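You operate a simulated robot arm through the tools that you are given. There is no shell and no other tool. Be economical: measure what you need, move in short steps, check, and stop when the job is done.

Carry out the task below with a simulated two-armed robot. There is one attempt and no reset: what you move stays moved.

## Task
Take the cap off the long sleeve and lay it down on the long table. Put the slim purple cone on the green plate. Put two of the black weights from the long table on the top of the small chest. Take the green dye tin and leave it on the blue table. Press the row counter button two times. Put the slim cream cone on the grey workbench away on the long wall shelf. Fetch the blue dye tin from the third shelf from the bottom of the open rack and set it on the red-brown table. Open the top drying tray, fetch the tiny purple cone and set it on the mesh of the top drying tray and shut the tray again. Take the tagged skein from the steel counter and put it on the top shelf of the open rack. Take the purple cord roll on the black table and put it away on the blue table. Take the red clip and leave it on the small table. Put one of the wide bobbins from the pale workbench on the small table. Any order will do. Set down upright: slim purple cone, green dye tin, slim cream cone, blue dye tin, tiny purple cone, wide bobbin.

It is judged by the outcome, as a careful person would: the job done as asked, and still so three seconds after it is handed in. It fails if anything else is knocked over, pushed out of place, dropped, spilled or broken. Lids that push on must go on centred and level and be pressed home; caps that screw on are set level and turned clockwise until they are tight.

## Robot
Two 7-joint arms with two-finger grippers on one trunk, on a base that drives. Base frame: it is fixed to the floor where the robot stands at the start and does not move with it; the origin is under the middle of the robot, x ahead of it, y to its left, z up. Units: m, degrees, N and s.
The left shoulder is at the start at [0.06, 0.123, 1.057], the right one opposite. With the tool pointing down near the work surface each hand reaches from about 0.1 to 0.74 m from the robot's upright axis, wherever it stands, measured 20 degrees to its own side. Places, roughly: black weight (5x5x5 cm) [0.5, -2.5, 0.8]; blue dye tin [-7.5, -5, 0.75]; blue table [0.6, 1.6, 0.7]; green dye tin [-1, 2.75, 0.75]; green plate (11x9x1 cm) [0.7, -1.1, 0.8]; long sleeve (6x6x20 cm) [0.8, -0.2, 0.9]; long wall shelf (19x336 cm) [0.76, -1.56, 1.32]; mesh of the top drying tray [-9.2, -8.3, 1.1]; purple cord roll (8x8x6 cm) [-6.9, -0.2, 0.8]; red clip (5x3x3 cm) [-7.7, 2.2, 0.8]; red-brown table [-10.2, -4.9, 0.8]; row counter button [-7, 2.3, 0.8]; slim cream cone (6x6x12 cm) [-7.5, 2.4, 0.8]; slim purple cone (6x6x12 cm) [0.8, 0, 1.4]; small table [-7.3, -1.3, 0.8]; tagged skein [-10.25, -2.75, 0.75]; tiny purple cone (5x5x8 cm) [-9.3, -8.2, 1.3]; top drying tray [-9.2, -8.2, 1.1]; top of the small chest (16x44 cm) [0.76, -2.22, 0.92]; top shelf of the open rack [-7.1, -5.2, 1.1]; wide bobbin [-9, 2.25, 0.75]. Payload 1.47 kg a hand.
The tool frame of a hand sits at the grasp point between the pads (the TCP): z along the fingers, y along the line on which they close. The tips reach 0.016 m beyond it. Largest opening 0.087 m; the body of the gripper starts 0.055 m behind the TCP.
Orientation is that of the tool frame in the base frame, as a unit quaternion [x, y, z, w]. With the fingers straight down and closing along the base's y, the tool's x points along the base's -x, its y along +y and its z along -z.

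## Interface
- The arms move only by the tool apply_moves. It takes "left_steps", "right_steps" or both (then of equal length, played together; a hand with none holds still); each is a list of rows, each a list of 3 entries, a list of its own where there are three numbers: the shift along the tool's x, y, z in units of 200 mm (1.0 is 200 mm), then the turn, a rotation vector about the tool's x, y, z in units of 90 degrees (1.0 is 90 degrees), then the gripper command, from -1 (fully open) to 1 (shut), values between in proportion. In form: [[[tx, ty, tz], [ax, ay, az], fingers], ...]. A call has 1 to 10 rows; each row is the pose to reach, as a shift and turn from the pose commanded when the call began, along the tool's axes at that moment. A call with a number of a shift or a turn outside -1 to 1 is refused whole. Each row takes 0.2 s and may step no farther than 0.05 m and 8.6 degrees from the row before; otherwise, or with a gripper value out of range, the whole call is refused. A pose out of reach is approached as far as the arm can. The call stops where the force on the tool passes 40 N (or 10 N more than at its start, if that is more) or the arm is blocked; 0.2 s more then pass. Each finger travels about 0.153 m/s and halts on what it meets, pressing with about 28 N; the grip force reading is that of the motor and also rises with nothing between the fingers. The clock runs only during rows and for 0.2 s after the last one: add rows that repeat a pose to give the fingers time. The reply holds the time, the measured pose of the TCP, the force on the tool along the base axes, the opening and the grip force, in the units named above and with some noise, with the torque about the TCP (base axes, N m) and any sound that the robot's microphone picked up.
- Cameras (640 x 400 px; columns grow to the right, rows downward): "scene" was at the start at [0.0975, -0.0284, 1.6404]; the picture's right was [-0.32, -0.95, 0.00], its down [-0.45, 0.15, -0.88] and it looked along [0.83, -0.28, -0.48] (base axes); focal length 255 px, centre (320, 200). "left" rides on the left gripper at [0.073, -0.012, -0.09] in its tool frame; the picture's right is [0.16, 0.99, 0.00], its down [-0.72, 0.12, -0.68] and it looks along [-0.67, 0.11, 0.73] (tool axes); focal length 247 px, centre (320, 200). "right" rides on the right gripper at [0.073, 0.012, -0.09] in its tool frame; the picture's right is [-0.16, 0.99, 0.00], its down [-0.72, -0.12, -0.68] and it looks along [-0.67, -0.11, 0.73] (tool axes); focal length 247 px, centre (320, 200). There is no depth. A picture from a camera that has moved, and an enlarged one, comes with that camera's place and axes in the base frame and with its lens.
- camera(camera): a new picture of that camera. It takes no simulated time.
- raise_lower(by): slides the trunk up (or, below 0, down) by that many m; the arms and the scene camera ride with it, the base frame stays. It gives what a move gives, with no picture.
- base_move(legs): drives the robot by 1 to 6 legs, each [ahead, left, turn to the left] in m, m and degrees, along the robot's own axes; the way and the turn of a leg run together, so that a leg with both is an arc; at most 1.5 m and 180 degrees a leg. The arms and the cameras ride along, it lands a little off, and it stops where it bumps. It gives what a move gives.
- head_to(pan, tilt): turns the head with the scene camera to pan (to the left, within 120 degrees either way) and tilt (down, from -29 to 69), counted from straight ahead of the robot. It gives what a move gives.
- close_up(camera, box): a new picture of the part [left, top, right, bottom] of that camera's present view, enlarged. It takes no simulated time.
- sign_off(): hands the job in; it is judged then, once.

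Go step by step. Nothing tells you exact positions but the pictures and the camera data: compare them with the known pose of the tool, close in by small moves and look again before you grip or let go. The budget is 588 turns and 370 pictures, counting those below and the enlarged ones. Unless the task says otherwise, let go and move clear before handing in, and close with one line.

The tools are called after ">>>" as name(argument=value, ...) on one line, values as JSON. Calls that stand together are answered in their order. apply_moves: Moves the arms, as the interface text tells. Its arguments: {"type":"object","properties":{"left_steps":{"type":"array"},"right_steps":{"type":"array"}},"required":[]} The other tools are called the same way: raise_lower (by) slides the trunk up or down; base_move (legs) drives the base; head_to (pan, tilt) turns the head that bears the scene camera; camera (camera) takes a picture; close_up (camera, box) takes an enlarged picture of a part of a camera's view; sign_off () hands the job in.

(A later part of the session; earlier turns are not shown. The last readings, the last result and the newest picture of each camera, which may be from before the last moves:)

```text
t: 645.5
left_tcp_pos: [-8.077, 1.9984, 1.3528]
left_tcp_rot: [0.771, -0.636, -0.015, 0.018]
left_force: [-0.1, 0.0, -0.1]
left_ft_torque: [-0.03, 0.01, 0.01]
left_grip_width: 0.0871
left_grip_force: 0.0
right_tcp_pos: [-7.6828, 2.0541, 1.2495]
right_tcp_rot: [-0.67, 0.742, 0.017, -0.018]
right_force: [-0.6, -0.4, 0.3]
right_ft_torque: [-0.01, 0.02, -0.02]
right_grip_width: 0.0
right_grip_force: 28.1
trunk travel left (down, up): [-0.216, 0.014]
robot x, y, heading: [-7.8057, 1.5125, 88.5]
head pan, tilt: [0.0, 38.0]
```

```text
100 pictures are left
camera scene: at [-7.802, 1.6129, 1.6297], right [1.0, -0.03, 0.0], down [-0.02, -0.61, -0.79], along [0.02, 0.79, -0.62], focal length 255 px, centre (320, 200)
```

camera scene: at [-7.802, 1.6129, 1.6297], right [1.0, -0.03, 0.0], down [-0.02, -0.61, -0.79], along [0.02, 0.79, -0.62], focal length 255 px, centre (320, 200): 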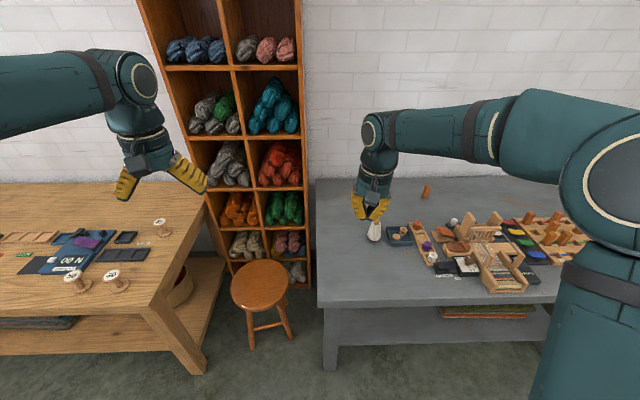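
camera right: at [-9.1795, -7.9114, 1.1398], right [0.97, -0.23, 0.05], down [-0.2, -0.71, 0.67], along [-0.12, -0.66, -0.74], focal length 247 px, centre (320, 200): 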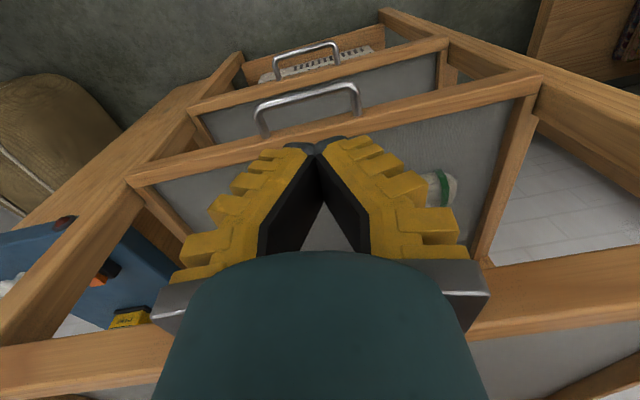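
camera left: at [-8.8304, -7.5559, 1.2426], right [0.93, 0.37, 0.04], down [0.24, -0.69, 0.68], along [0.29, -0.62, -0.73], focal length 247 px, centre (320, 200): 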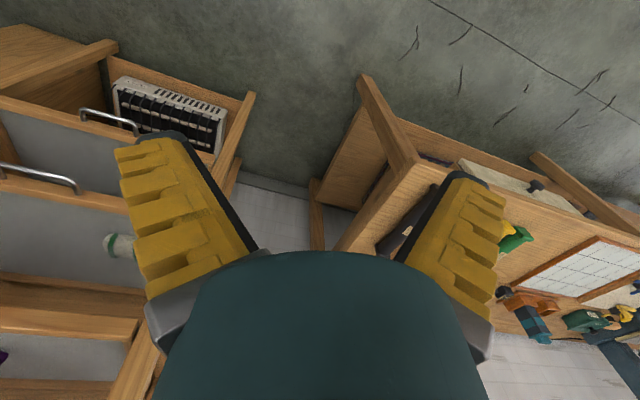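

The cream cone stands at about [-7.54, 2.418]. I'll move closer and bring the right hand above it.

>>> base_move(legs=[[0.2, -0.04, 1.5]])

>>> apply_moves(right_steps=[[[-0.13, -0.06, 0.1], [0, 0, 0], 0], [[-0.27, -0.12, 0.25], [0, 0, 0], -1], [[-0.41, -0.18, 0.4], [0, 0, 0], -1], [[-0.54, -0.24, 0.55], [0, 0, 0], -1], [[-0.67, -0.3, 0.7], [0, 0, 0], -1], [[-0.8, -0.36, 0.85], [0, 0, 0], -1]])

>>> camera(camera="right")

>>> close_up(camera="scene", box=[300, 160, 480, 280])

```text
t: 647.1
left_tcp_pos: [-8.0472, 2.1888, 1.354]
left_tcp_rot: [0.78, -0.625, -0.014, 0.018]
left_force: [0.4, 0.0, 0.5]
left_ft_torque: [-0.01, 0.01, -0.01]
left_grip_width: 0.087
left_grip_force: 0.0
right_tcp_pos: [-7.6558, 2.2533, 1.2497]
right_tcp_rot: [-0.68, 0.733, 0.016, -0.02]
right_force: [-0.5, -0.1, -0.5]
right_ft_torque: [0.0, 0.0, -0.01]
right_grip_width: 0.0
right_grip_force: 28.0
trunk travel left (down, up): [-0.216, 0.014]
robot x, y, heading: [-7.764, 1.7158, 90.2]
head pan, tilt: [0.0, 38.0]
```

```text
t: 648.5
left_tcp_pos: [-8.0483, 2.1893, 1.3514]
left_tcp_rot: [0.78, -0.626, -0.014, 0.018]
left_force: [0.1, 0.0, 0.5]
left_ft_torque: [-0.02, 0.0, 0.01]
left_grip_width: 0.0872
left_grip_force: 0.0
right_tcp_pos: [-7.5808, 2.4071, 1.0736]
right_tcp_rot: [-0.679, 0.734, 0.016, -0.02]
right_force: [0.3, 0.0, 0.3]
right_ft_torque: [0.01, 0.05, 0.02]
right_grip_width: 0.0873
right_grip_force: 0.1
trunk travel left (down, up): [-0.216, 0.014]
robot x, y, heading: [-7.7615, 1.7126, 90.2]
head pan, tilt: [0.0, 38.0]
```

```text
99 pictures are left
camera right: at [-7.5928, 2.3362, 1.1635], right [-0.97, 0.23, 0.05], down [0.21, 0.71, 0.67], along [0.12, 0.66, -0.74], focal length 247 px, centre (320, 200)
```

right: 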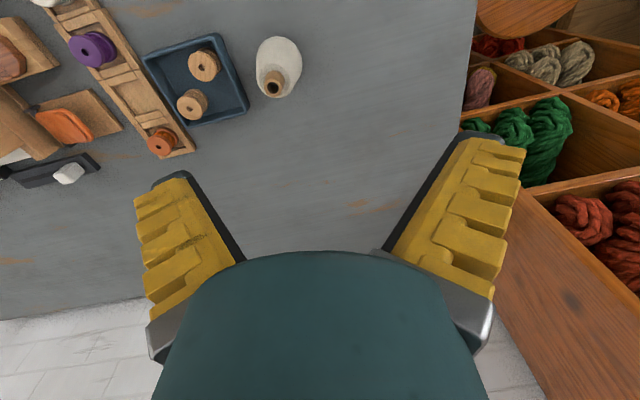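

```text
3.33 times, centred on (390, 220) of scene
camera zoom: at [-7.7618, 1.8108, 1.6295], right [1.0, 0.0, 0.0], down [0.0, -0.62, -0.79], along [0.0, 0.79, -0.62], focal length 849 px, centre (87, 133)
```

zoom: 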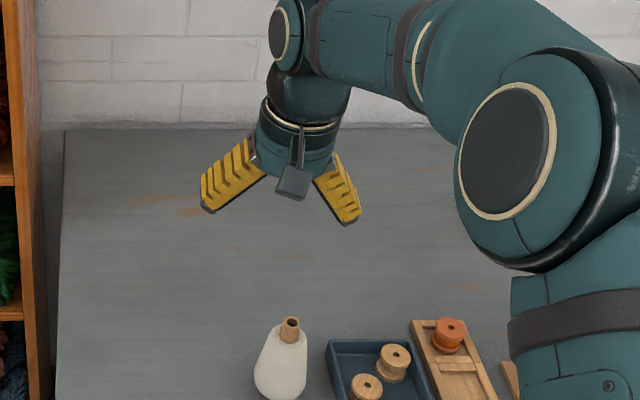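

The cone's axis is at [-7.539, 2.413]. I'll descend over it.

>>> apply_moves(right_steps=[[[-0.03, -0.15, 0.1], [0, 0, 0], -1], [[-0.046, -0.207, 0.3], [0, 0, 0], -1], [[-0.046, -0.207, 0.5], [0, 0, 0], -1], [[-0.046, -0.207, 0.7], [0, 0, 0], -1], [[-0.046, -0.207, 0.85], [0, 0, 0], -1], [[-0.046, -0.207, 1.0], [0, 0, 0], -1]])

>>> camera(camera="right")

```text
t: 649.9
left_tcp_pos: [-8.0477, 2.1891, 1.3526]
left_tcp_rot: [0.78, -0.626, -0.013, 0.019]
left_force: [-0.4, -0.5, -0.1]
left_ft_torque: [0.02, -0.03, 0.01]
left_grip_width: 0.0872
left_grip_force: 0.1
right_tcp_pos: [-7.5479, 2.4113, 0.8724]
right_tcp_rot: [-0.679, 0.734, 0.016, -0.02]
right_force: [-0.7, -0.2, 0.6]
right_ft_torque: [-0.01, 0.01, -0.02]
right_grip_width: 0.087
right_grip_force: 0.1
trunk travel left (down, up): [-0.216, 0.014]
robot x, y, heading: [-7.7624, 1.7086, 89.7]
head pan, tilt: [0.0, 38.0]
```

```text
97 pictures are left
camera right: at [-7.5588, 2.3399, 0.9619], right [-0.97, 0.23, 0.05], down [0.21, 0.71, 0.67], along [0.12, 0.66, -0.74], focal length 247 px, centre (320, 200)
```

right: 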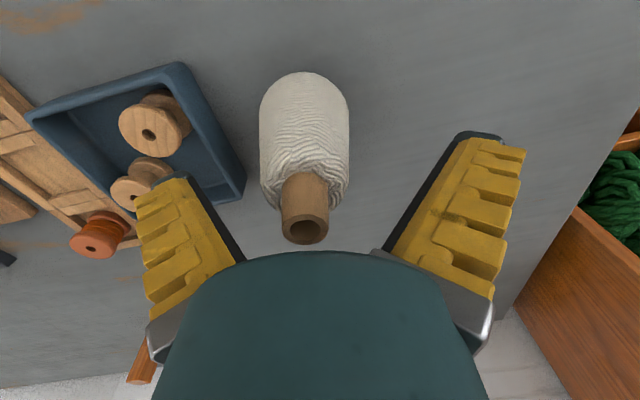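

Nearly centred. I'll narrow the opening slightly to clear the tray, drop 3 cm, and grip.

>>> apply_moves(right_steps=[[[0, -0.035, 0], [0, 0, 0], -0.6], [[0, -0.035, 0.08], [0, 0, 0], -0.6], [[0, -0.035, 0.15], [0, 0, 0], -0.6], [[0, -0.035, 0.15], [0, 0, 0], 0.2], [[0, -0.035, 0.15], [0, 0, 0], 1], [[0, -0.035, 0.15], [0, 0, 0], 1], [[0, -0.035, 0.15], [0, 0, 0], 1]])

>>> apply_moves(right_steps=[[[0, 0, -0.15], [0, 0, 0], 1], [[0, 0, -0.35], [0, 0, 0], 1], [[0, 0, -0.55], [0, 0, 0], 1], [[0.1, 0, -0.75], [0, 0, 0], 1], [[0.3, 0, -0.85], [0, 0, 0], 1], [[0.5, 0, -0.95], [0, 0, 0], 1]])

>>> camera(camera="scene")

```text
t: 651.5
left_tcp_pos: [-8.0487, 2.1879, 1.3527]
left_tcp_rot: [0.78, -0.626, -0.013, 0.017]
left_force: [0.4, 1.1, 0.5]
left_ft_torque: [0.01, 0.01, 0.03]
left_grip_width: 0.0869
left_grip_force: 0.0
right_tcp_pos: [-7.5413, 2.4122, 0.8453]
right_tcp_rot: [-0.679, 0.734, 0.018, -0.018]
right_force: [0.2, 1.9, 16.8]
right_ft_torque: [-0.04, -0.31, -0.01]
right_grip_width: 0.0424
right_grip_force: 28.1
trunk travel left (down, up): [-0.216, 0.014]
robot x, y, heading: [-7.7664, 1.7129, 90.0]
head pan, tilt: [0.0, 38.0]
```

```text
t: 652.9
left_tcp_pos: [-8.0466, 2.1857, 1.3548]
left_tcp_rot: [0.779, -0.626, -0.014, 0.017]
left_force: [-0.3, -0.1, 0.5]
left_ft_torque: [0.05, 0.03, -0.02]
left_grip_width: 0.0869
left_grip_force: 0.1
right_tcp_pos: [-7.5395, 2.3115, 1.0362]
right_tcp_rot: [-0.68, 0.733, 0.016, -0.019]
right_force: [-0.3, -0.6, 0.0]
right_ft_torque: [0.02, 0.02, -0.01]
right_grip_width: 0.0407
right_grip_force: 27.9
trunk travel left (down, up): [-0.216, 0.014]
robot x, y, heading: [-7.7621, 1.7142, 90.1]
head pan, tilt: [0.0, 38.0]
```

```text
96 pictures are left
camera scene: at [-7.7625, 1.8074, 1.6298], right [1.0, 0.0, 0.0], down [0.0, -0.61, -0.79], along [0.0, 0.79, -0.61], focal length 255 px, centre (320, 200)
```

scene: 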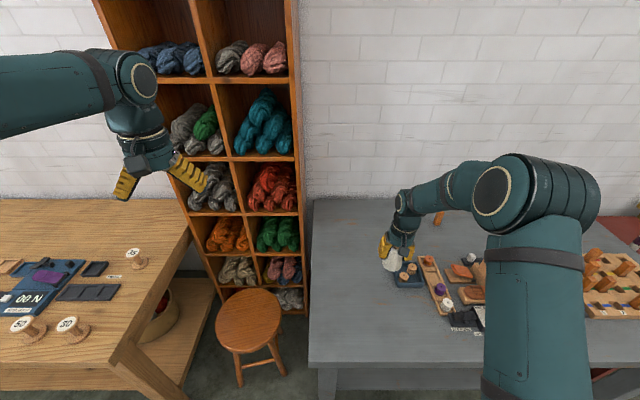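

The cream cone is held. I'll raise it, and drive to the east side of the black table for the cord roll.

>>> apply_moves(right_steps=[[[0.1, 0, -0.2], [0, 0, 0], 1], [[0.2, 0, -0.4], [0, 0, 0], 1], [[0.3, 0, -0.6], [0, 0, 0], 1], [[0.4, 0, -0.8], [0, 0, 0], 1]])

>>> base_move(legs=[[-0.6, 0, 0], [0, -1.48, 0], [0, 0, 90], [0, 0.7, 0]])

>>> head_to(pan=15, tilt=35)

>>> camera(camera="scene")

```text
t: 653.9
left_tcp_pos: [-8.0471, 2.1868, 1.3545]
left_tcp_rot: [0.779, -0.626, -0.014, 0.017]
left_force: [0.5, 0.2, -0.2]
left_ft_torque: [0.01, -0.01, -0.01]
left_grip_width: 0.0869
left_grip_force: 0.0
right_tcp_pos: [-7.5375, 2.2329, 1.1935]
right_tcp_rot: [-0.679, 0.733, 0.017, -0.019]
right_force: [0.8, 0.6, -1.3]
right_ft_torque: [0.05, 0.02, 0.0]
right_grip_width: 0.0409
right_grip_force: 28.2
trunk travel left (down, up): [-0.216, 0.014]
robot x, y, heading: [-7.7621, 1.709, 90.1]
head pan, tilt: [0.0, 38.0]
```

```text
t: 680.2
left_tcp_pos: [-6.736, 0.1268, 1.3538]
left_tcp_rot: [0.993, 0.114, 0.003, 0.022]
left_force: [0.2, -0.8, -0.5]
left_ft_torque: [0.02, 0.01, -0.01]
left_grip_width: 0.0869
left_grip_force: 0.1
right_tcp_pos: [-6.7876, 0.6366, 1.1926]
right_tcp_rot: [0.999, -0.033, 0.002, 0.026]
right_force: [0.5, 0.5, -1.1]
right_ft_torque: [-0.01, 0.01, 0.03]
right_grip_width: 0.0393
right_grip_force: 28.1
trunk travel left (down, up): [-0.216, 0.014]
robot x, y, heading: [-6.2617, 0.413, -179.4]
head pan, tilt: [0.0, 38.0]
```

```text
t: 680.9
left_tcp_pos: [-6.7371, 0.1273, 1.3529]
left_tcp_rot: [0.993, 0.115, 0.003, 0.023]
left_force: [-0.4, -0.5, 0.6]
left_ft_torque: [-0.03, 0.01, -0.02]
left_grip_width: 0.087
left_grip_force: 0.1
right_tcp_pos: [-6.7882, 0.6362, 1.1925]
right_tcp_rot: [0.999, -0.032, 0.002, 0.026]
right_force: [0.8, -0.3, -1.2]
right_ft_torque: [0.02, 0.0, 0.02]
right_grip_width: 0.0393
right_grip_force: 27.8
trunk travel left (down, up): [-0.216, 0.014]
robot x, y, heading: [-6.266, 0.4175, -179.5]
head pan, tilt: [15.0, 35.0]
```

```text
95 pictures are left
camera scene: at [-6.3569, 0.3942, 1.6342], right [-0.27, 0.96, 0.0], down [0.55, 0.15, -0.82], along [-0.79, -0.22, -0.57], focal length 255 px, centre (320, 200)
```

scene: 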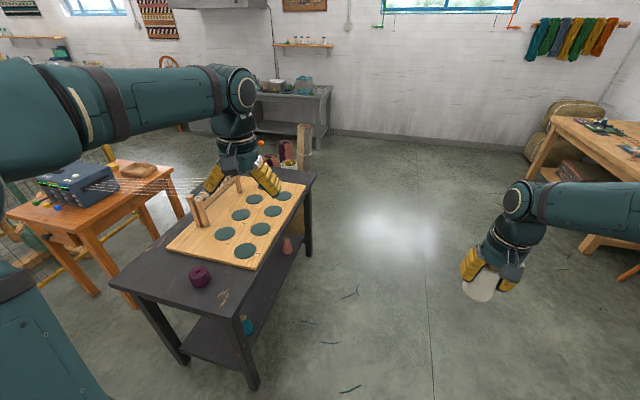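

The purple cord roll is at about [-6.85, -0.23] on the near corner of the black table. I'll shift over and look at it with the left hand camera.

>>> base_move(legs=[[0, 0.42, 0]])

>>> apply_moves(left_steps=[[[-0.1, -0.1, 0.15], [0, 0, 0], -1], [[-0.2, -0.2, 0.3], [0, 0, 0], -1], [[-0.3, -0.3, 0.45], [0, 0, 0], -1], [[-0.4, -0.4, 0.6], [0, 0, 0], -1], [[-0.45, -0.46, 0.8], [0, 0, 0], -1], [[-0.45, -0.46, 1.0], [0, 0, 0], -1]])

>>> camera(camera="left")

>>> close_up(camera="scene", box=[180, 180, 400, 340])

```text
t: 685.1
left_tcp_pos: [-6.7337, -0.286, 1.3531]
left_tcp_rot: [0.993, 0.113, 0.002, 0.023]
left_force: [-0.4, -0.2, -0.7]
left_ft_torque: [-0.03, 0.0, -0.02]
left_grip_width: 0.0869
left_grip_force: 0.1
right_tcp_pos: [-6.7856, 0.2224, 1.1933]
right_tcp_rot: [0.999, -0.035, 0.001, 0.026]
right_force: [0.2, -0.6, -1.2]
right_ft_torque: [-0.01, 0.0, 0.01]
right_grip_width: 0.0396
right_grip_force: 28.1
trunk travel left (down, up): [-0.216, 0.014]
robot x, y, heading: [-6.2614, 0.0045, -179.3]
head pan, tilt: [15.0, 35.0]
```

```text
t: 686.5
left_tcp_pos: [-6.841, -0.2254, 1.1484]
left_tcp_rot: [0.993, 0.112, 0.002, 0.022]
left_force: [0.1, -0.7, -0.4]
left_ft_torque: [0.04, -0.04, 0.04]
left_grip_width: 0.0872
left_grip_force: 0.0
right_tcp_pos: [-6.7849, 0.2236, 1.1936]
right_tcp_rot: [0.999, -0.034, 0.002, 0.025]
right_force: [-0.9, 0.2, -1.5]
right_ft_torque: [0.02, -0.01, -0.03]
right_grip_width: 0.0397
right_grip_force: 27.5
trunk travel left (down, up): [-0.216, 0.014]
robot x, y, heading: [-6.2572, 0.0036, -179.4]
head pan, tilt: [15.0, 35.0]
```

```text
94 pictures are left
camera left: at [-6.7732, -0.1925, 1.2375], right [0.37, -0.93, 0.04], down [-0.69, -0.25, 0.68], along [-0.62, -0.29, -0.73], focal length 247 px, centre (320, 200)
```

left: 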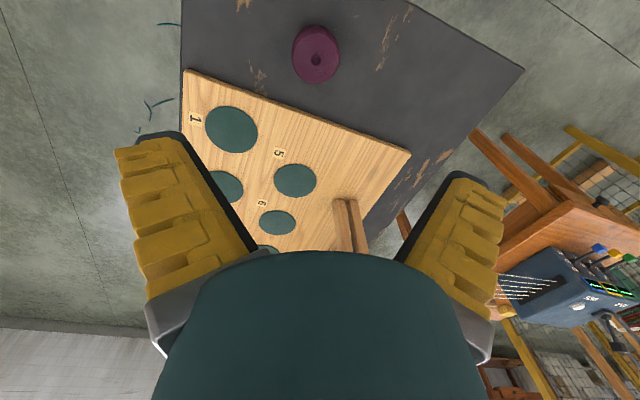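

```text
2.50 times, centred on (290, 260) of scene
camera zoom: at [-6.3537, -0.0203, 1.6342], right [-0.27, 0.96, 0.0], down [0.55, 0.15, -0.82], along [-0.79, -0.22, -0.57], focal length 637 px, centre (395, 50)
```

zoom: 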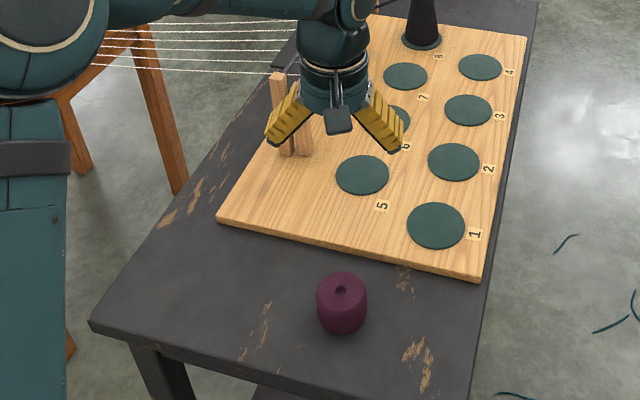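

The roll is about 6.8 cm across, standing at [-6.838, -0.232], and the gripper clears it. I'll descend.

>>> apply_moves(left_steps=[[[0.007, 0.035, 0.2], [0, 0, 0], -1], [[0.007, 0.035, 0.4], [0, 0, 0], -1], [[0.007, 0.035, 0.6], [0, 0, 0], -1], [[0.007, 0.035, 0.8], [0, 0, 0], -1], [[0.007, 0.035, 0.98], [0, 0, 0], -1]])

>>> camera(camera="left")

```text
t: 687.7
left_tcp_pos: [-6.8352, -0.2412, 0.9527]
left_tcp_rot: [0.993, 0.112, 0.002, 0.023]
left_force: [0.0, -0.2, 0.2]
left_ft_torque: [-0.03, -0.02, -0.03]
left_grip_width: 0.0871
left_grip_force: 0.0
right_tcp_pos: [-6.7844, 0.2231, 1.1927]
right_tcp_rot: [0.999, -0.035, 0.002, 0.026]
right_force: [-0.6, 0.3, -1.6]
right_ft_torque: [0.0, 0.0, 0.01]
right_grip_width: 0.0395
right_grip_force: 28.4
trunk travel left (down, up): [-0.216, 0.014]
robot x, y, heading: [-6.2586, -0.0003, -179.4]
head pan, tilt: [15.0, 35.0]
```

```text
92 pictures are left
camera left: at [-6.7666, -0.2096, 1.0418], right [0.37, -0.93, 0.04], down [-0.69, -0.25, 0.68], along [-0.62, -0.29, -0.73], focal length 247 px, centre (320, 200)
```

left: 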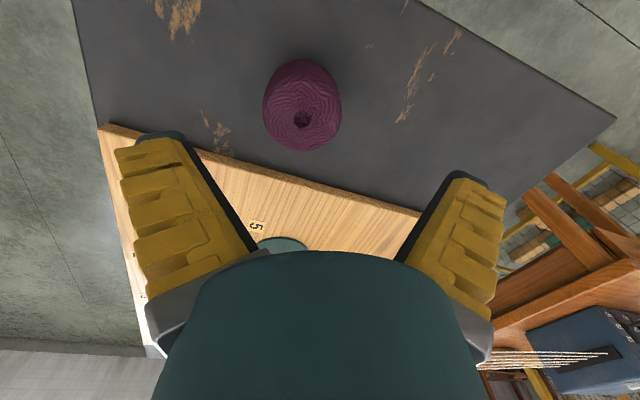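

The refined centre is [-6.856, -0.238] with the top near z 0.84. I'll go to the grasp height and close.

>>> apply_moves(left_steps=[[[-0.05, -0.02, 0.1], [0, 0, 0], -1], [[-0.094, -0.037, 0.25], [0, 0, 0], -1], [[-0.094, -0.037, 0.45], [0, 0, 0], -1], [[-0.094, -0.037, 0.6], [0, 0, 0], -1], [[-0.094, -0.037, 0.68], [0, 0, 0], -1]])

>>> camera(camera="left")

```text
t: 688.9
left_tcp_pos: [-6.8537, -0.2432, 0.8183]
left_tcp_rot: [0.993, 0.112, 0.002, 0.021]
left_force: [0.6, -0.4, 0.0]
left_ft_torque: [0.01, 0.01, -0.04]
left_grip_width: 0.0869
left_grip_force: 0.1
right_tcp_pos: [-6.7841, 0.2231, 1.1932]
right_tcp_rot: [0.999, -0.035, 0.001, 0.026]
right_force: [0.2, -0.1, -1.7]
right_ft_torque: [0.02, 0.0, 0.03]
right_grip_width: 0.0396
right_grip_force: 28.5
trunk travel left (down, up): [-0.216, 0.014]
robot x, y, heading: [-6.2631, 0.0044, -179.4]
head pan, tilt: [15.0, 35.0]
```

```text
91 pictures are left
camera left: at [-6.7848, -0.2116, 0.906], right [0.38, -0.93, 0.04], down [-0.69, -0.25, 0.68], along [-0.62, -0.29, -0.73], focal length 247 px, centre (320, 200)
```

left: 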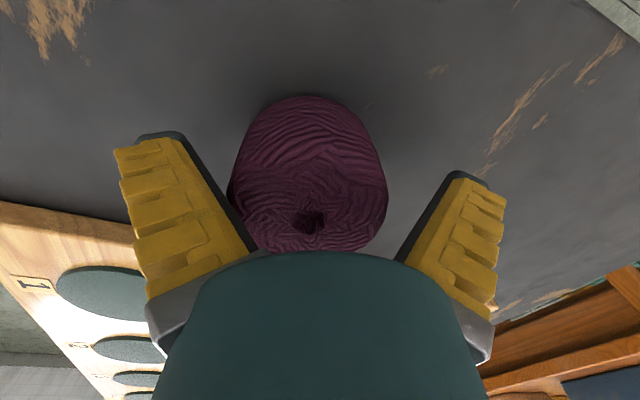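

Between the fingers and clear of the board, so I'll grip and lift.

>>> apply_moves(left_steps=[[[0, -0.02, 0], [0, 0, 0], -0.3], [[0, -0.02, 0], [0, 0, 0], 0.3], [[0, -0.02, 0], [0, 0, 0], 1], [[0, -0.02, 0], [0, 0, 0], 1], [[0, -0.02, -0.15], [0, 0, 0], 1], [[0, -0.02, -0.35], [0, 0, 0], 1], [[0, -0.02, -0.55], [0, 0, 0], 1], [[0, -0.02, -0.75], [0, 0, 0], 1], [[0, -0.02, -0.95], [0, 0, 0], 1]])

>>> camera(camera="left")

```text
t: 690.9
left_tcp_pos: [-6.8553, -0.2304, 1.0081]
left_tcp_rot: [0.993, 0.114, 0.002, 0.023]
left_force: [0.7, 0.4, -0.5]
left_ft_torque: [0.0, 0.01, 0.03]
left_grip_width: 0.075
left_grip_force: 28.2
right_tcp_pos: [-6.7825, 0.224, 1.1938]
right_tcp_rot: [0.999, -0.035, 0.002, 0.026]
right_force: [-0.5, 0.1, -1.7]
right_ft_torque: [0.03, 0.04, 0.0]
right_grip_width: 0.0396
right_grip_force: 28.0
trunk travel left (down, up): [-0.216, 0.014]
robot x, y, heading: [-6.2598, 0.0008, -179.5]
head pan, tilt: [15.0, 35.0]
```

```text
90 pictures are left
camera left: at [-6.7872, -0.1988, 1.0979], right [0.38, -0.93, 0.04], down [-0.69, -0.25, 0.68], along [-0.62, -0.29, -0.73], focal length 247 px, centre (320, 200)
```

left: 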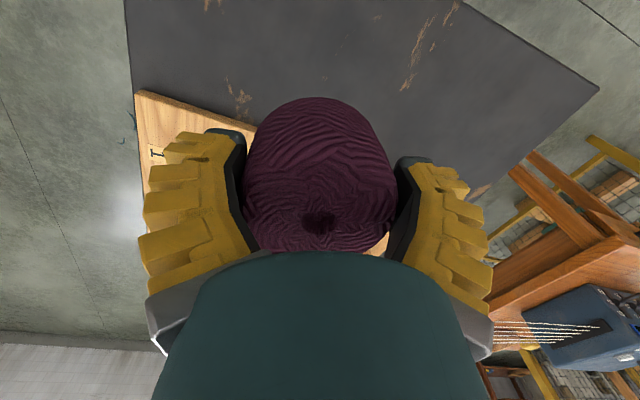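

The roll is held. I'll lift it higher and drive back east along the way I came.

>>> apply_moves(left_steps=[[[0.1, 0, -0.2], [0, 0, 0], 1], [[0.2, 0, -0.4], [0, 0, 0], 1], [[0.3, 0, -0.6], [0, 0, 0], 1], [[0.4, 0, -0.8], [0, 0, 0], 1]])

>>> base_move(legs=[[0, -1.38, -0.5], [-1.45, 0, 0], [-1.45, 0, 0], [-1.2, -0.58, 0]])

```text
t: 691.9
left_tcp_pos: [-6.7774, -0.2052, 1.169]
left_tcp_rot: [0.993, 0.113, 0.002, 0.023]
left_force: [0.2, 0.1, -1.0]
left_ft_torque: [-0.04, -0.01, 0.01]
left_grip_width: 0.0747
left_grip_force: 28.2
right_tcp_pos: [-6.7833, 0.2237, 1.1937]
right_tcp_rot: [0.999, -0.036, 0.001, 0.026]
right_force: [-0.4, -0.5, -1.3]
right_ft_torque: [0.0, 0.01, 0.03]
right_grip_width: 0.0394
right_grip_force: 28.3
trunk travel left (down, up): [-0.216, 0.014]
robot x, y, heading: [-6.2566, 0.0027, -179.5]
head pan, tilt: [15.0, 35.0]
```

```text
t: 724.2
left_tcp_pos: [-2.6864, 1.7044, 1.167]
left_tcp_rot: [0.995, 0.097, 0.002, 0.023]
left_force: [-0.6, -0.5, -1.6]
left_ft_torque: [0.01, -0.03, -0.02]
left_grip_width: 0.0719
left_grip_force: 27.7
right_tcp_pos: [-2.6782, 2.133, 1.194]
right_tcp_rot: [0.998, -0.051, 0.001, 0.025]
right_force: [-0.8, 0.2, -1.3]
right_ft_torque: [-0.01, 0.01, -0.01]
right_grip_width: 0.0392
right_grip_force: 27.3
trunk travel left (down, up): [-0.216, 0.014]
robot x, y, heading: [-2.1612, 1.8937, 178.7]
head pan, tilt: [15.0, 35.0]
```

I'm at the corridor's west end. I'll back through it between the loom and the green table, then turn to face the blue table.

>>> base_move(legs=[[-1.0, -0.07, 1.0], [-1.0, -0.02, 0]])

>>> base_move(legs=[[0, 0, -90], [0, 0, -89.5], [0, -0.75, 0], [0.12, 0, 0]])

>>> head_to(pan=10, tilt=40)

>>> camera(camera="scene")

```text
t: 734.1
left_tcp_pos: [-0.6876, 1.7337, 1.1676]
left_tcp_rot: [0.995, 0.094, 0.002, 0.022]
left_force: [-0.2, -0.9, -1.3]
left_ft_torque: [0.04, 0.02, 0.01]
left_grip_width: 0.0715
left_grip_force: 28.0
right_tcp_pos: [-0.6775, 2.1624, 1.1929]
right_tcp_rot: [0.998, -0.053, 0.001, 0.024]
right_force: [-0.2, 0.0, -1.3]
right_ft_torque: [0.01, 0.02, -0.04]
right_grip_width: 0.0391
right_grip_force: 28.1
trunk travel left (down, up): [-0.216, 0.014]
robot x, y, heading: [-0.1587, 1.9229, 178.1]
head pan, tilt: [15.0, 35.0]
```

```text
t: 749.6
left_tcp_pos: [0.4506, 1.3552, 1.1674]
left_tcp_rot: [-0.087, 0.996, 0.021, -0.003]
left_force: [0.6, -0.2, -0.7]
left_ft_torque: [0.02, -0.02, -0.01]
left_grip_width: 0.071
left_grip_force: 28.1
right_tcp_pos: [0.4342, 0.927, 1.194]
right_tcp_rot: [0.061, 0.998, 0.025, -0.002]
right_force: [0.9, 0.5, -0.8]
right_ft_torque: [0.02, 0.03, 0.02]
right_grip_width: 0.0392
right_grip_force: 28.5
trunk travel left (down, up): [-0.216, 0.014]
robot x, y, heading: [-0.0795, 1.1757, -2.6]
head pan, tilt: [15.0, 35.0]
```

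```text
t: 750.3
left_tcp_pos: [0.45, 1.3562, 1.1686]
left_tcp_rot: [-0.087, 0.996, 0.023, -0.003]
left_force: [-0.2, -0.2, -1.2]
left_ft_torque: [0.0, 0.03, 0.02]
left_grip_width: 0.071
left_grip_force: 28.3
right_tcp_pos: [0.434, 0.9269, 1.1927]
right_tcp_rot: [0.06, 0.998, 0.026, -0.002]
right_force: [-0.2, -0.8, -1.7]
right_ft_torque: [0.02, -0.01, 0.02]
right_grip_width: 0.0392
right_grip_force: 27.6
trunk travel left (down, up): [-0.216, 0.014]
robot x, y, heading: [-0.081, 1.1762, -2.6]
head pan, tilt: [10.0, 40.0]
```

```text
89 pictures are left
camera scene: at [0.0177, 1.1867, 1.6266], right [0.13, -0.99, 0.0], down [-0.64, -0.08, -0.77], along [0.76, 0.1, -0.64], focal length 255 px, centre (320, 200)
```

scene: 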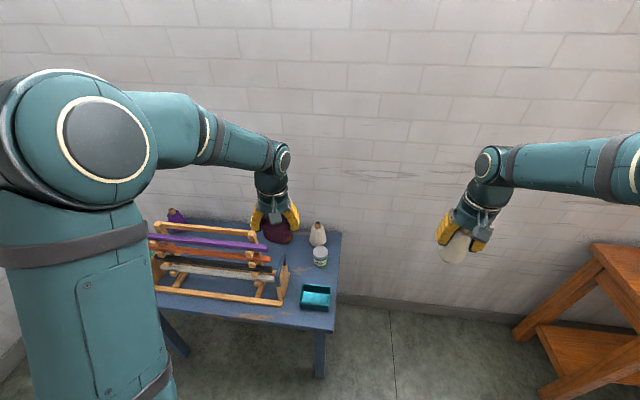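

>>> base_move(legs=[[0.11, 0, 2.4]])

>>> apply_moves(left_steps=[[[-0.15, 0.04, 0.05], [0, 0, 0], 1], [[-0.3, 0.06, 0.1], [0, 0, 0], 1], [[-0.45, 0.06, 0.2], [0, 0, 0], 1], [[-0.6, 0.06, 0.35], [0, 0, 0], 1], [[-0.72, 0.06, 0.55], [0, 0, 0], 1]])

>>> camera(camera="left")

>>> close_up(camera="scene", box=[200, 150, 380, 310])

```text
t: 751.5
left_tcp_pos: [0.5499, 1.3748, 1.1682]
left_tcp_rot: [-0.107, 0.994, 0.023, -0.003]
left_force: [-0.2, 0.3, -1.1]
left_ft_torque: [-0.03, 0.04, 0.02]
left_grip_width: 0.0709
left_grip_force: 27.9
right_tcp_pos: [0.5517, 0.9468, 1.1921]
right_tcp_rot: [0.04, 0.999, 0.025, -0.002]
right_force: [0.0, -0.2, -1.3]
right_ft_torque: [0.02, 0.0, 0.0]
right_grip_width: 0.0389
right_grip_force: 28.3
trunk travel left (down, up): [-0.216, 0.014]
robot x, y, heading: [0.0282, 1.1715, -0.4]
head pan, tilt: [10.0, 40.0]
```

```text
t: 752.7
left_tcp_pos: [0.6892, 1.4226, 1.0562]
left_tcp_rot: [-0.108, 0.994, 0.022, -0.003]
left_force: [-0.1, -0.6, -1.6]
left_ft_torque: [-0.04, 0.02, -0.05]
left_grip_width: 0.0708
left_grip_force: 27.9
right_tcp_pos: [0.5508, 0.947, 1.1917]
right_tcp_rot: [0.04, 0.999, 0.026, -0.002]
right_force: [-0.4, 0.7, -0.9]
right_ft_torque: [0.0, 0.04, 0.0]
right_grip_width: 0.039
right_grip_force: 27.9
trunk travel left (down, up): [-0.216, 0.014]
robot x, y, heading: [0.0258, 1.1749, -0.1]
head pan, tilt: [10.0, 40.0]
```

```text
88 pictures are left
camera left: at [0.6225, 1.3921, 1.1461], right [-0.36, 0.93, 0.04], down [0.69, 0.24, 0.68], along [0.63, 0.28, -0.73], focal length 247 px, centre (320, 200)
```

left: 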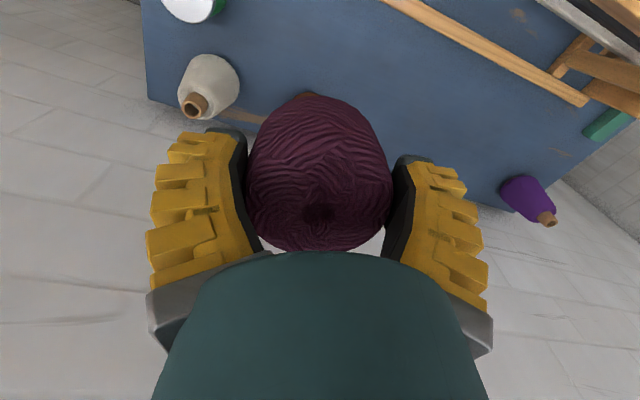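

```text
2.50 times, centred on (290, 230) of scene
camera zoom: at [0.1259, 1.1886, 1.6265], right [0.17, -0.99, 0.0], down [-0.63, -0.11, -0.77], along [0.75, 0.13, -0.64], focal length 637 px, centre (395, 125)
```

zoom: 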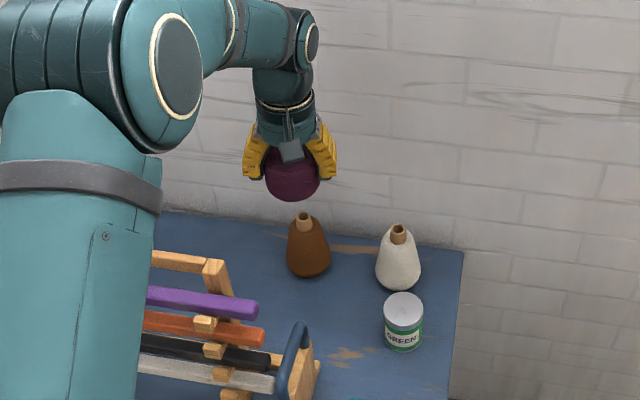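

The free patch is at [0.715, 1.385], between the tin, the two cones and the frame. I'll move over it and start down.

>>> apply_moves(left_steps=[[[-0.05, -0.12, 0.1], [0, 0, 0], 1], [[-0.086, -0.213, 0.25], [0, 0, 0], 1], [[-0.086, -0.213, 0.45], [0, 0, 0], 1], [[-0.086, -0.213, 0.65], [0, 0, 0], 1], [[-0.086, -0.213, 0.82], [0, 0, 0], 1], [[-0.086, -0.213, 0.95], [0, 0, 0], 1]])

>>> camera(camera="left")

>>> close_up(camera="scene", box=[220, 160, 380, 300])

```text
t: 754.1
left_tcp_pos: [0.712, 1.393, 0.8657]
left_tcp_rot: [-0.108, 0.994, 0.022, -0.003]
left_force: [-0.3, -0.5, -0.6]
left_ft_torque: [0.02, 0.0, 0.0]
left_grip_width: 0.0709
left_grip_force: 27.3
right_tcp_pos: [0.5518, 0.9468, 1.1926]
right_tcp_rot: [0.041, 0.999, 0.025, -0.003]
right_force: [-0.1, -0.6, -1.2]
right_ft_torque: [0.03, 0.02, -0.01]
right_grip_width: 0.039
right_grip_force: 28.0
trunk travel left (down, up): [-0.216, 0.014]
robot x, y, heading: [0.032, 1.1732, 0.1]
head pan, tilt: [10.0, 40.0]
```

```text
86 pictures are left
camera left: at [0.6447, 1.3629, 0.9544], right [-0.37, 0.93, 0.04], down [0.69, 0.24, 0.68], along [0.63, 0.28, -0.73], focal length 247 px, centre (320, 200)
```

left: 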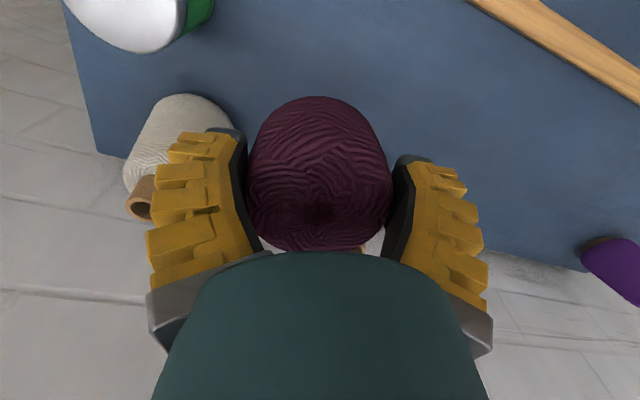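

```text
2.86 times, centred on (300, 230) of scene
camera zoom: at [0.1252, 1.1882, 1.6266], right [0.17, -0.99, 0.0], down [-0.63, -0.11, -0.77], along [0.75, 0.13, -0.64], focal length 728 px, centre (377, 114)
```

zoom: 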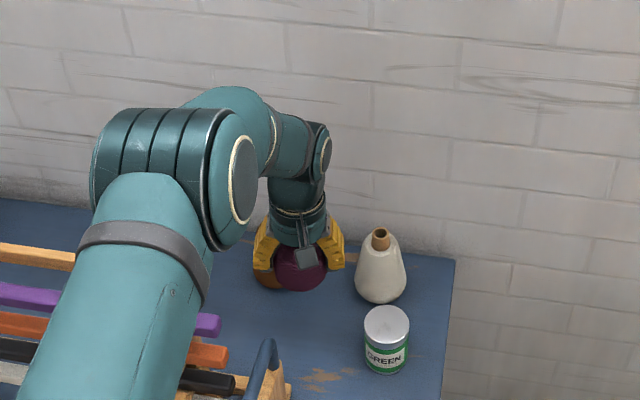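

>>> apply_moves(left_steps=[[[0, 0.03, 0.15], [0, 0, 0], 1], [[0, 0.03, 0.3], [0, 0, 0], 1], [[0, 0.03, 0.45], [0, 0, 0], 1], [[0, 0.03, 0.53], [0, 0, 0], 1]])

>>> apply_moves(left_steps=[[[0, 0, 0.025], [0, 0, 0], 1], [[0, 0, 0.05], [0, 0, 0], 1], [[0, 0, 0.075], [0, 0, 0], 1]])

```text
t: 755.1
left_tcp_pos: [0.7088, 1.402, 0.761]
left_tcp_rot: [-0.108, 0.994, 0.023, -0.003]
left_force: [1.3, -0.1, -0.1]
left_ft_torque: [-0.01, 0.03, 0.0]
left_grip_width: 0.071
left_grip_force: 28.5
right_tcp_pos: [0.5509, 0.9456, 1.1935]
right_tcp_rot: [0.041, 0.999, 0.025, -0.003]
right_force: [-0.3, 0.3, -1.3]
right_ft_torque: [0.0, 0.03, -0.03]
right_grip_width: 0.0388
right_grip_force: 28.2
trunk travel left (down, up): [-0.216, 0.014]
robot x, y, heading: [0.0307, 1.1748, -0.3]
head pan, tilt: [10.0, 40.0]
```

```text
t: 755.9
left_tcp_pos: [0.7084, 1.4015, 0.7463]
left_tcp_rot: [-0.106, 0.994, 0.022, -0.004]
left_force: [0.0, 0.8, -1.2]
left_ft_torque: [0.0, 0.01, 0.02]
left_grip_width: 0.0707
left_grip_force: 27.5
right_tcp_pos: [0.551, 0.9466, 1.1941]
right_tcp_rot: [0.04, 0.999, 0.026, -0.002]
right_force: [-0.5, -0.1, -0.7]
right_ft_torque: [0.01, 0.01, 0.01]
right_grip_width: 0.0389
right_grip_force: 28.1
trunk travel left (down, up): [-0.216, 0.014]
robot x, y, heading: [0.0306, 1.1719, -0.3]
head pan, tilt: [10.0, 40.0]
```

>>> apply_moves(left_steps=[[[0, 0, 0.02], [0, 0, 0], 1], [[0, 0, 0.04], [0, 0, 0], 1], [[0, 0, 0.055], [0, 0, 0], 1]])

>>> close_up(camera="scene", box=[240, 190, 360, 290])

```text
t: 756.7
left_tcp_pos: [0.7096, 1.4046, 0.7404]
left_tcp_rot: [-0.108, 0.994, 0.022, 0.001]
left_force: [-3.1, 0.9, 31.2]
left_ft_torque: [0.04, -0.28, 0.07]
left_grip_width: 0.0722
left_grip_force: 27.7
right_tcp_pos: [0.5482, 0.945, 1.1954]
right_tcp_rot: [0.041, 0.999, 0.026, -0.001]
right_force: [-0.4, -0.2, -2.4]
right_ft_torque: [-0.03, 0.01, -0.01]
right_grip_width: 0.0391
right_grip_force: 28.0
trunk travel left (down, up): [-0.216, 0.014]
robot x, y, heading: [0.0274, 1.1727, -0.0]
head pan, tilt: [10.0, 40.0]
```

```text
4.00 times, centred on (300, 240) of scene
camera zoom: at [0.1204, 1.187, 1.6272], right [0.17, -0.99, 0.0], down [-0.63, -0.11, -0.77], along [0.76, 0.13, -0.64], focal length 1019 px, centre (400, 40)
```

zoom: 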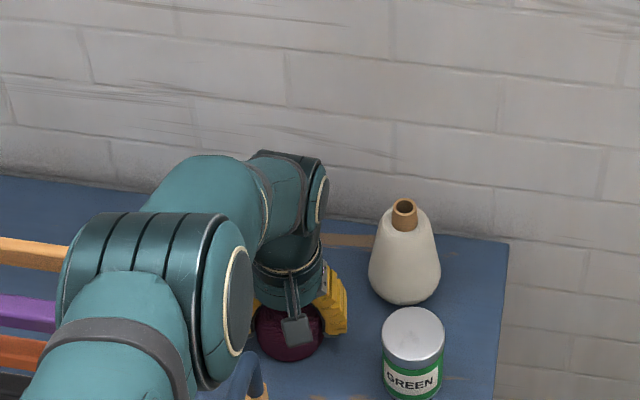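

The roll is down. I'll ease off, release and rise.

>>> apply_moves(left_steps=[[[0, 0, -0.02], [0, 0, 0], 0.2], [[0, 0, -0.02], [0, 0, 0], -0.6], [[0, 0, -0.02], [0, 0, 0], -1], [[0, 0, -0.02], [0, 0, 0], -1], [[0, 0, -0.2], [0, 0, 0], -1], [[0, 0, -0.4], [0, 0, 0], -1], [[0, 0, -0.6], [0, 0, 0], -1], [[0, 0, -0.8], [0, 0, 0], -1], [[0.1, 0, -1], [0, 0, 0], -1]])

>>> apply_moves(left_steps=[[[0.1, 0, -0.15], [0, 0, 0], -1], [[0.3, 0, -0.25], [0, 0, 0], -1], [[0.5, 0, -0.35], [0, 0, 0], -1], [[0.7, 0, -0.45], [0, 0, 0], -1]])

>>> camera(camera="scene")

```text
t: 758.7
left_tcp_pos: [0.6895, 1.3897, 0.9371]
left_tcp_rot: [-0.107, 0.994, 0.021, -0.002]
left_force: [-0.2, -0.5, 0.3]
left_ft_torque: [-0.01, -0.05, 0.0]
left_grip_width: 0.0871
left_grip_force: 0.0
right_tcp_pos: [0.5506, 0.9453, 1.1937]
right_tcp_rot: [0.041, 0.999, 0.026, -0.001]
right_force: [-0.2, 0.2, -1.4]
right_ft_torque: [-0.02, -0.03, 0.02]
right_grip_width: 0.0389
right_grip_force: 27.5
trunk travel left (down, up): [-0.216, 0.014]
robot x, y, heading: [0.0274, 1.174, -0.3]
head pan, tilt: [10.0, 40.0]
```

```text
t: 759.7
left_tcp_pos: [0.5519, 1.3561, 1.027]
left_tcp_rot: [-0.108, 0.994, 0.022, -0.003]
left_force: [-1.6, 0.0, 0.3]
left_ft_torque: [-0.01, -0.05, -0.02]
left_grip_width: 0.0872
left_grip_force: 0.1
right_tcp_pos: [0.5494, 0.9456, 1.1947]
right_tcp_rot: [0.041, 0.999, 0.026, -0.002]
right_force: [-0.3, 0.1, -1.5]
right_ft_torque: [0.03, -0.03, 0.03]
right_grip_width: 0.039
right_grip_force: 27.7
trunk travel left (down, up): [-0.216, 0.014]
robot x, y, heading: [0.0273, 1.173, -0.3]
head pan, tilt: [10.0, 40.0]
```

```text
83 pictures are left
camera scene: at [0.1227, 1.1876, 1.6268], right [0.17, -0.99, 0.0], down [-0.63, -0.11, -0.77], along [0.76, 0.13, -0.64], focal length 255 px, centre (320, 200)
```

scene: 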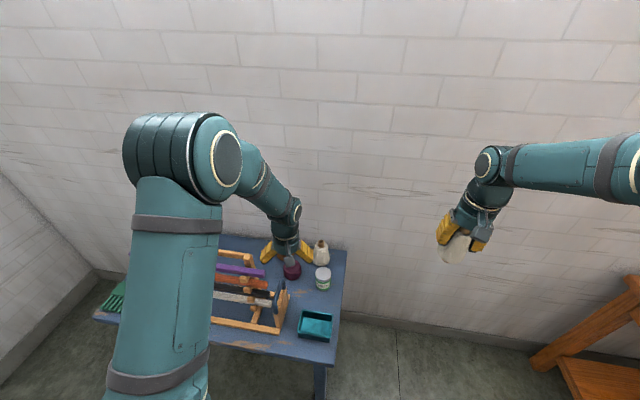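

The roll is set down. Last item is the cream cone, onto the wall shelf where the purple cone stood. I'll raise the right hand, back off, and strafe to the shelf.

>>> apply_moves(right_steps=[[[0.1, 0, -0.2], [0, 0, 0], 1], [[0.2, 0, -0.4], [0, 0, 0], 1], [[0.3, 0, -0.6], [0, 0, 0], 1], [[0.4, 0, -0.8], [0, 0, 0], 1], [[0.5, 0, -1.0], [0, 0, 0], 1]])

>>> raise_lower(by=0.014)

>>> base_move(legs=[[-0.1, 0, 0.3], [0, -0.93, 0]])

>>> apply_moves(right_steps=[[[0, 0, -0.15], [0, 0, 0], 1], [[0, 0, -0.3], [0, 0, 0], 1]])

>>> head_to(pan=-15, tilt=20)

>>> camera(camera="scene")

```text
t: 760.9
left_tcp_pos: [0.5545, 1.3574, 1.0262]
left_tcp_rot: [-0.107, 0.994, 0.022, -0.002]
left_force: [-0.2, 1.2, 0.1]
left_ft_torque: [0.0, 0.03, 0.01]
left_grip_width: 0.0872
left_grip_force: 0.1
right_tcp_pos: [0.45, 0.9431, 1.3949]
right_tcp_rot: [0.04, 0.999, 0.026, -0.001]
right_force: [0.2, -0.6, -1.1]
right_ft_torque: [-0.01, 0.01, -0.01]
right_grip_width: 0.0388
right_grip_force: 27.9
trunk travel left (down, up): [-0.216, 0.014]
robot x, y, heading: [0.0282, 1.17, -0.2]
head pan, tilt: [10.0, 40.0]
```

```text
t: 761.5
left_tcp_pos: [0.5539, 1.358, 1.0393]
left_tcp_rot: [-0.108, 0.994, 0.023, -0.003]
left_force: [-0.2, 0.2, -0.2]
left_ft_torque: [-0.03, 0.0, -0.01]
left_grip_width: 0.0871
left_grip_force: 0.1
right_tcp_pos: [0.4507, 0.9443, 1.4059]
right_tcp_rot: [0.041, 0.999, 0.026, -0.002]
right_force: [-0.4, -0.3, -2.0]
right_ft_torque: [0.01, -0.04, 0.02]
right_grip_width: 0.0392
right_grip_force: 28.3
trunk travel left (down, up): [-0.23, 0.0]
robot x, y, heading: [0.0308, 1.1737, -0.3]
head pan, tilt: [10.0, 40.0]
```

```text
t: 770.6
left_tcp_pos: [0.4474, 0.4402, 1.0393]
left_tcp_rot: [-0.098, 0.995, 0.023, -0.003]
left_force: [0.3, -0.1, 0.0]
left_ft_torque: [0.0, 0.01, 0.02]
left_grip_width: 0.0871
left_grip_force: 0.1
right_tcp_pos: [0.336, 0.0282, 1.4068]
right_tcp_rot: [0.05, 0.998, 0.025, -0.003]
right_force: [0.1, -0.3, -0.2]
right_ft_torque: [-0.04, 0.0, 0.02]
right_grip_width: 0.0388
right_grip_force: 28.5
trunk travel left (down, up): [-0.23, 0.0]
robot x, y, heading: [-0.0804, 0.2664, -1.3]
head pan, tilt: [10.0, 40.0]
```

```text
t: 771.2
left_tcp_pos: [0.448, 0.4411, 1.0406]
left_tcp_rot: [-0.097, 0.995, 0.022, -0.003]
left_force: [-0.3, -0.2, -0.5]
left_ft_torque: [0.01, 0.05, 0.02]
left_grip_width: 0.0872
left_grip_force: 0.1
right_tcp_pos: [0.3368, 0.0245, 1.4677]
right_tcp_rot: [0.049, 0.998, 0.025, -0.002]
right_force: [-0.2, 0.7, -1.4]
right_ft_torque: [-0.03, 0.02, 0.0]
right_grip_width: 0.0385
right_grip_force: 27.4
trunk travel left (down, up): [-0.23, 0.0]
robot x, y, heading: [-0.0833, 0.2654, -1.4]
head pan, tilt: [10.0, 40.0]
```

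```text
t: 772.0
left_tcp_pos: [0.4476, 0.4404, 1.0399]
left_tcp_rot: [-0.097, 0.995, 0.022, -0.003]
left_force: [0.2, 0.1, 0.0]
left_ft_torque: [0.01, -0.02, 0.02]
left_grip_width: 0.0869
left_grip_force: 0.0
right_tcp_pos: [0.3365, 0.0237, 1.4683]
right_tcp_rot: [0.049, 0.998, 0.026, -0.003]
right_force: [-0.1, 0.0, -1.5]
right_ft_torque: [0.05, -0.03, 0.03]
right_grip_width: 0.0385
right_grip_force: 28.1
trunk travel left (down, up): [-0.23, 0.0]
robot x, y, heading: [-0.0816, 0.2658, -1.2]
head pan, tilt: [-15.0, 20.0]
```

```text
82 pictures are left
camera scene: at [0.0194, 0.2405, 1.672], right [-0.28, -0.96, 0.0], down [-0.33, 0.1, -0.94], along [0.9, -0.26, -0.34], focal length 255 px, centre (320, 200)
```

scene: 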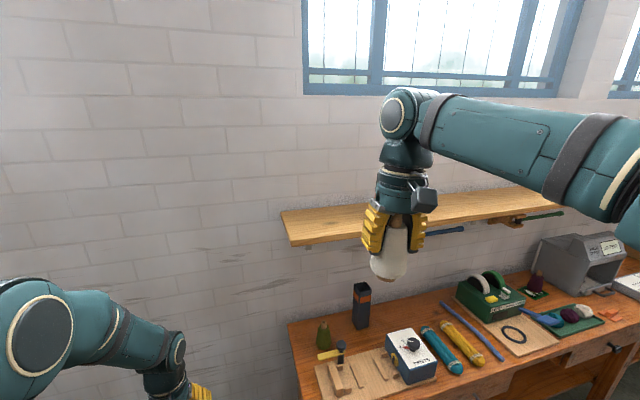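

The cone hangs ready. I'll drive up to the shelf and bring the cone over its left end.

>>> base_move(legs=[[0.195, 0, 1.2]])

>>> apply_moves(right_steps=[[[-0.2, 0.02, 0], [0, 0, 0], 1], [[-0.4, 0.04, 0], [0, 0, 0], 1], [[-0.6, 0.04, 0], [0, 0, 0], 1], [[-0.8, 0.04, 0], [0, 0, 0], 1], [[-0.95, 0.04, 0.02], [0, 0, 0], 1]])

>>> camera(camera="scene")

>>> camera(camera="right")

```text
t: 773.6
left_tcp_pos: [0.6404, 0.4477, 1.0399]
left_tcp_rot: [-0.108, 0.994, 0.022, -0.003]
left_force: [-0.2, -1.0, 0.6]
left_ft_torque: [-0.01, 0.0, 0.01]
left_grip_width: 0.0869
left_grip_force: 0.0
right_tcp_pos: [0.5378, 0.0302, 1.4692]
right_tcp_rot: [0.04, 0.999, 0.025, -0.002]
right_force: [0.0, -0.1, -1.9]
right_ft_torque: [0.0, 0.03, 0.03]
right_grip_width: 0.0386
right_grip_force: 27.8
trunk travel left (down, up): [-0.23, 0.0]
robot x, y, heading: [0.1148, 0.2646, -0.4]
head pan, tilt: [-15.0, 20.0]
```

```text
t: 774.8
left_tcp_pos: [0.6402, 0.4478, 1.0388]
left_tcp_rot: [-0.107, 0.994, 0.023, -0.003]
left_force: [0.1, -0.4, -0.5]
left_ft_torque: [0.0, 0.04, -0.01]
left_grip_width: 0.0868
left_grip_force: 0.1
right_tcp_pos: [0.7246, 0.0228, 1.461]
right_tcp_rot: [0.043, 0.999, 0.028, -0.006]
right_force: [0.6, -0.1, -1.5]
right_ft_torque: [-0.03, -0.01, 0.03]
right_grip_width: 0.0387
right_grip_force: 27.7
right hand out of reach, approached as far as the arm can: row 5
trunk travel left (down, up): [-0.23, 0.0]
robot x, y, heading: [0.1144, 0.2639, -0.3]
head pan, tilt: [-15.0, 20.0]
```

```text
81 pictures are left
camera scene: at [0.2173, 0.2402, 1.6719], right [-0.26, -0.96, 0.0], down [-0.33, 0.09, -0.94], along [0.91, -0.25, -0.34], focal length 255 px, centre (320, 200)
```

scene: 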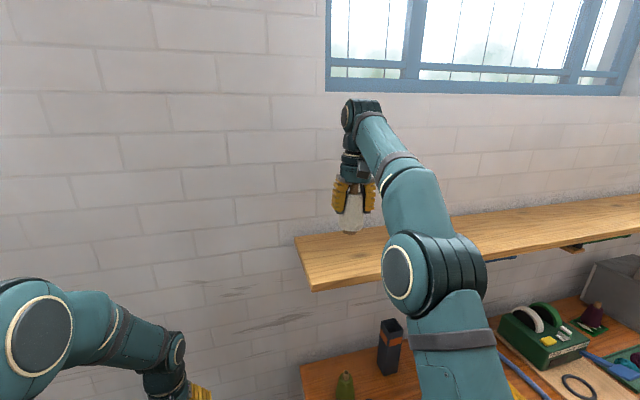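

```text
80 pictures are left
camera right: at [0.6547, 0.0352, 1.5509], right [0.24, 0.97, 0.05], down [0.72, -0.22, 0.66], along [0.65, -0.12, -0.75], focal length 247 px, centre (320, 200)
```

right: 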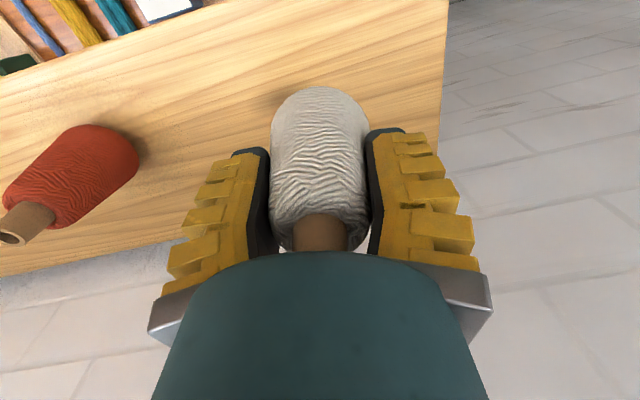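

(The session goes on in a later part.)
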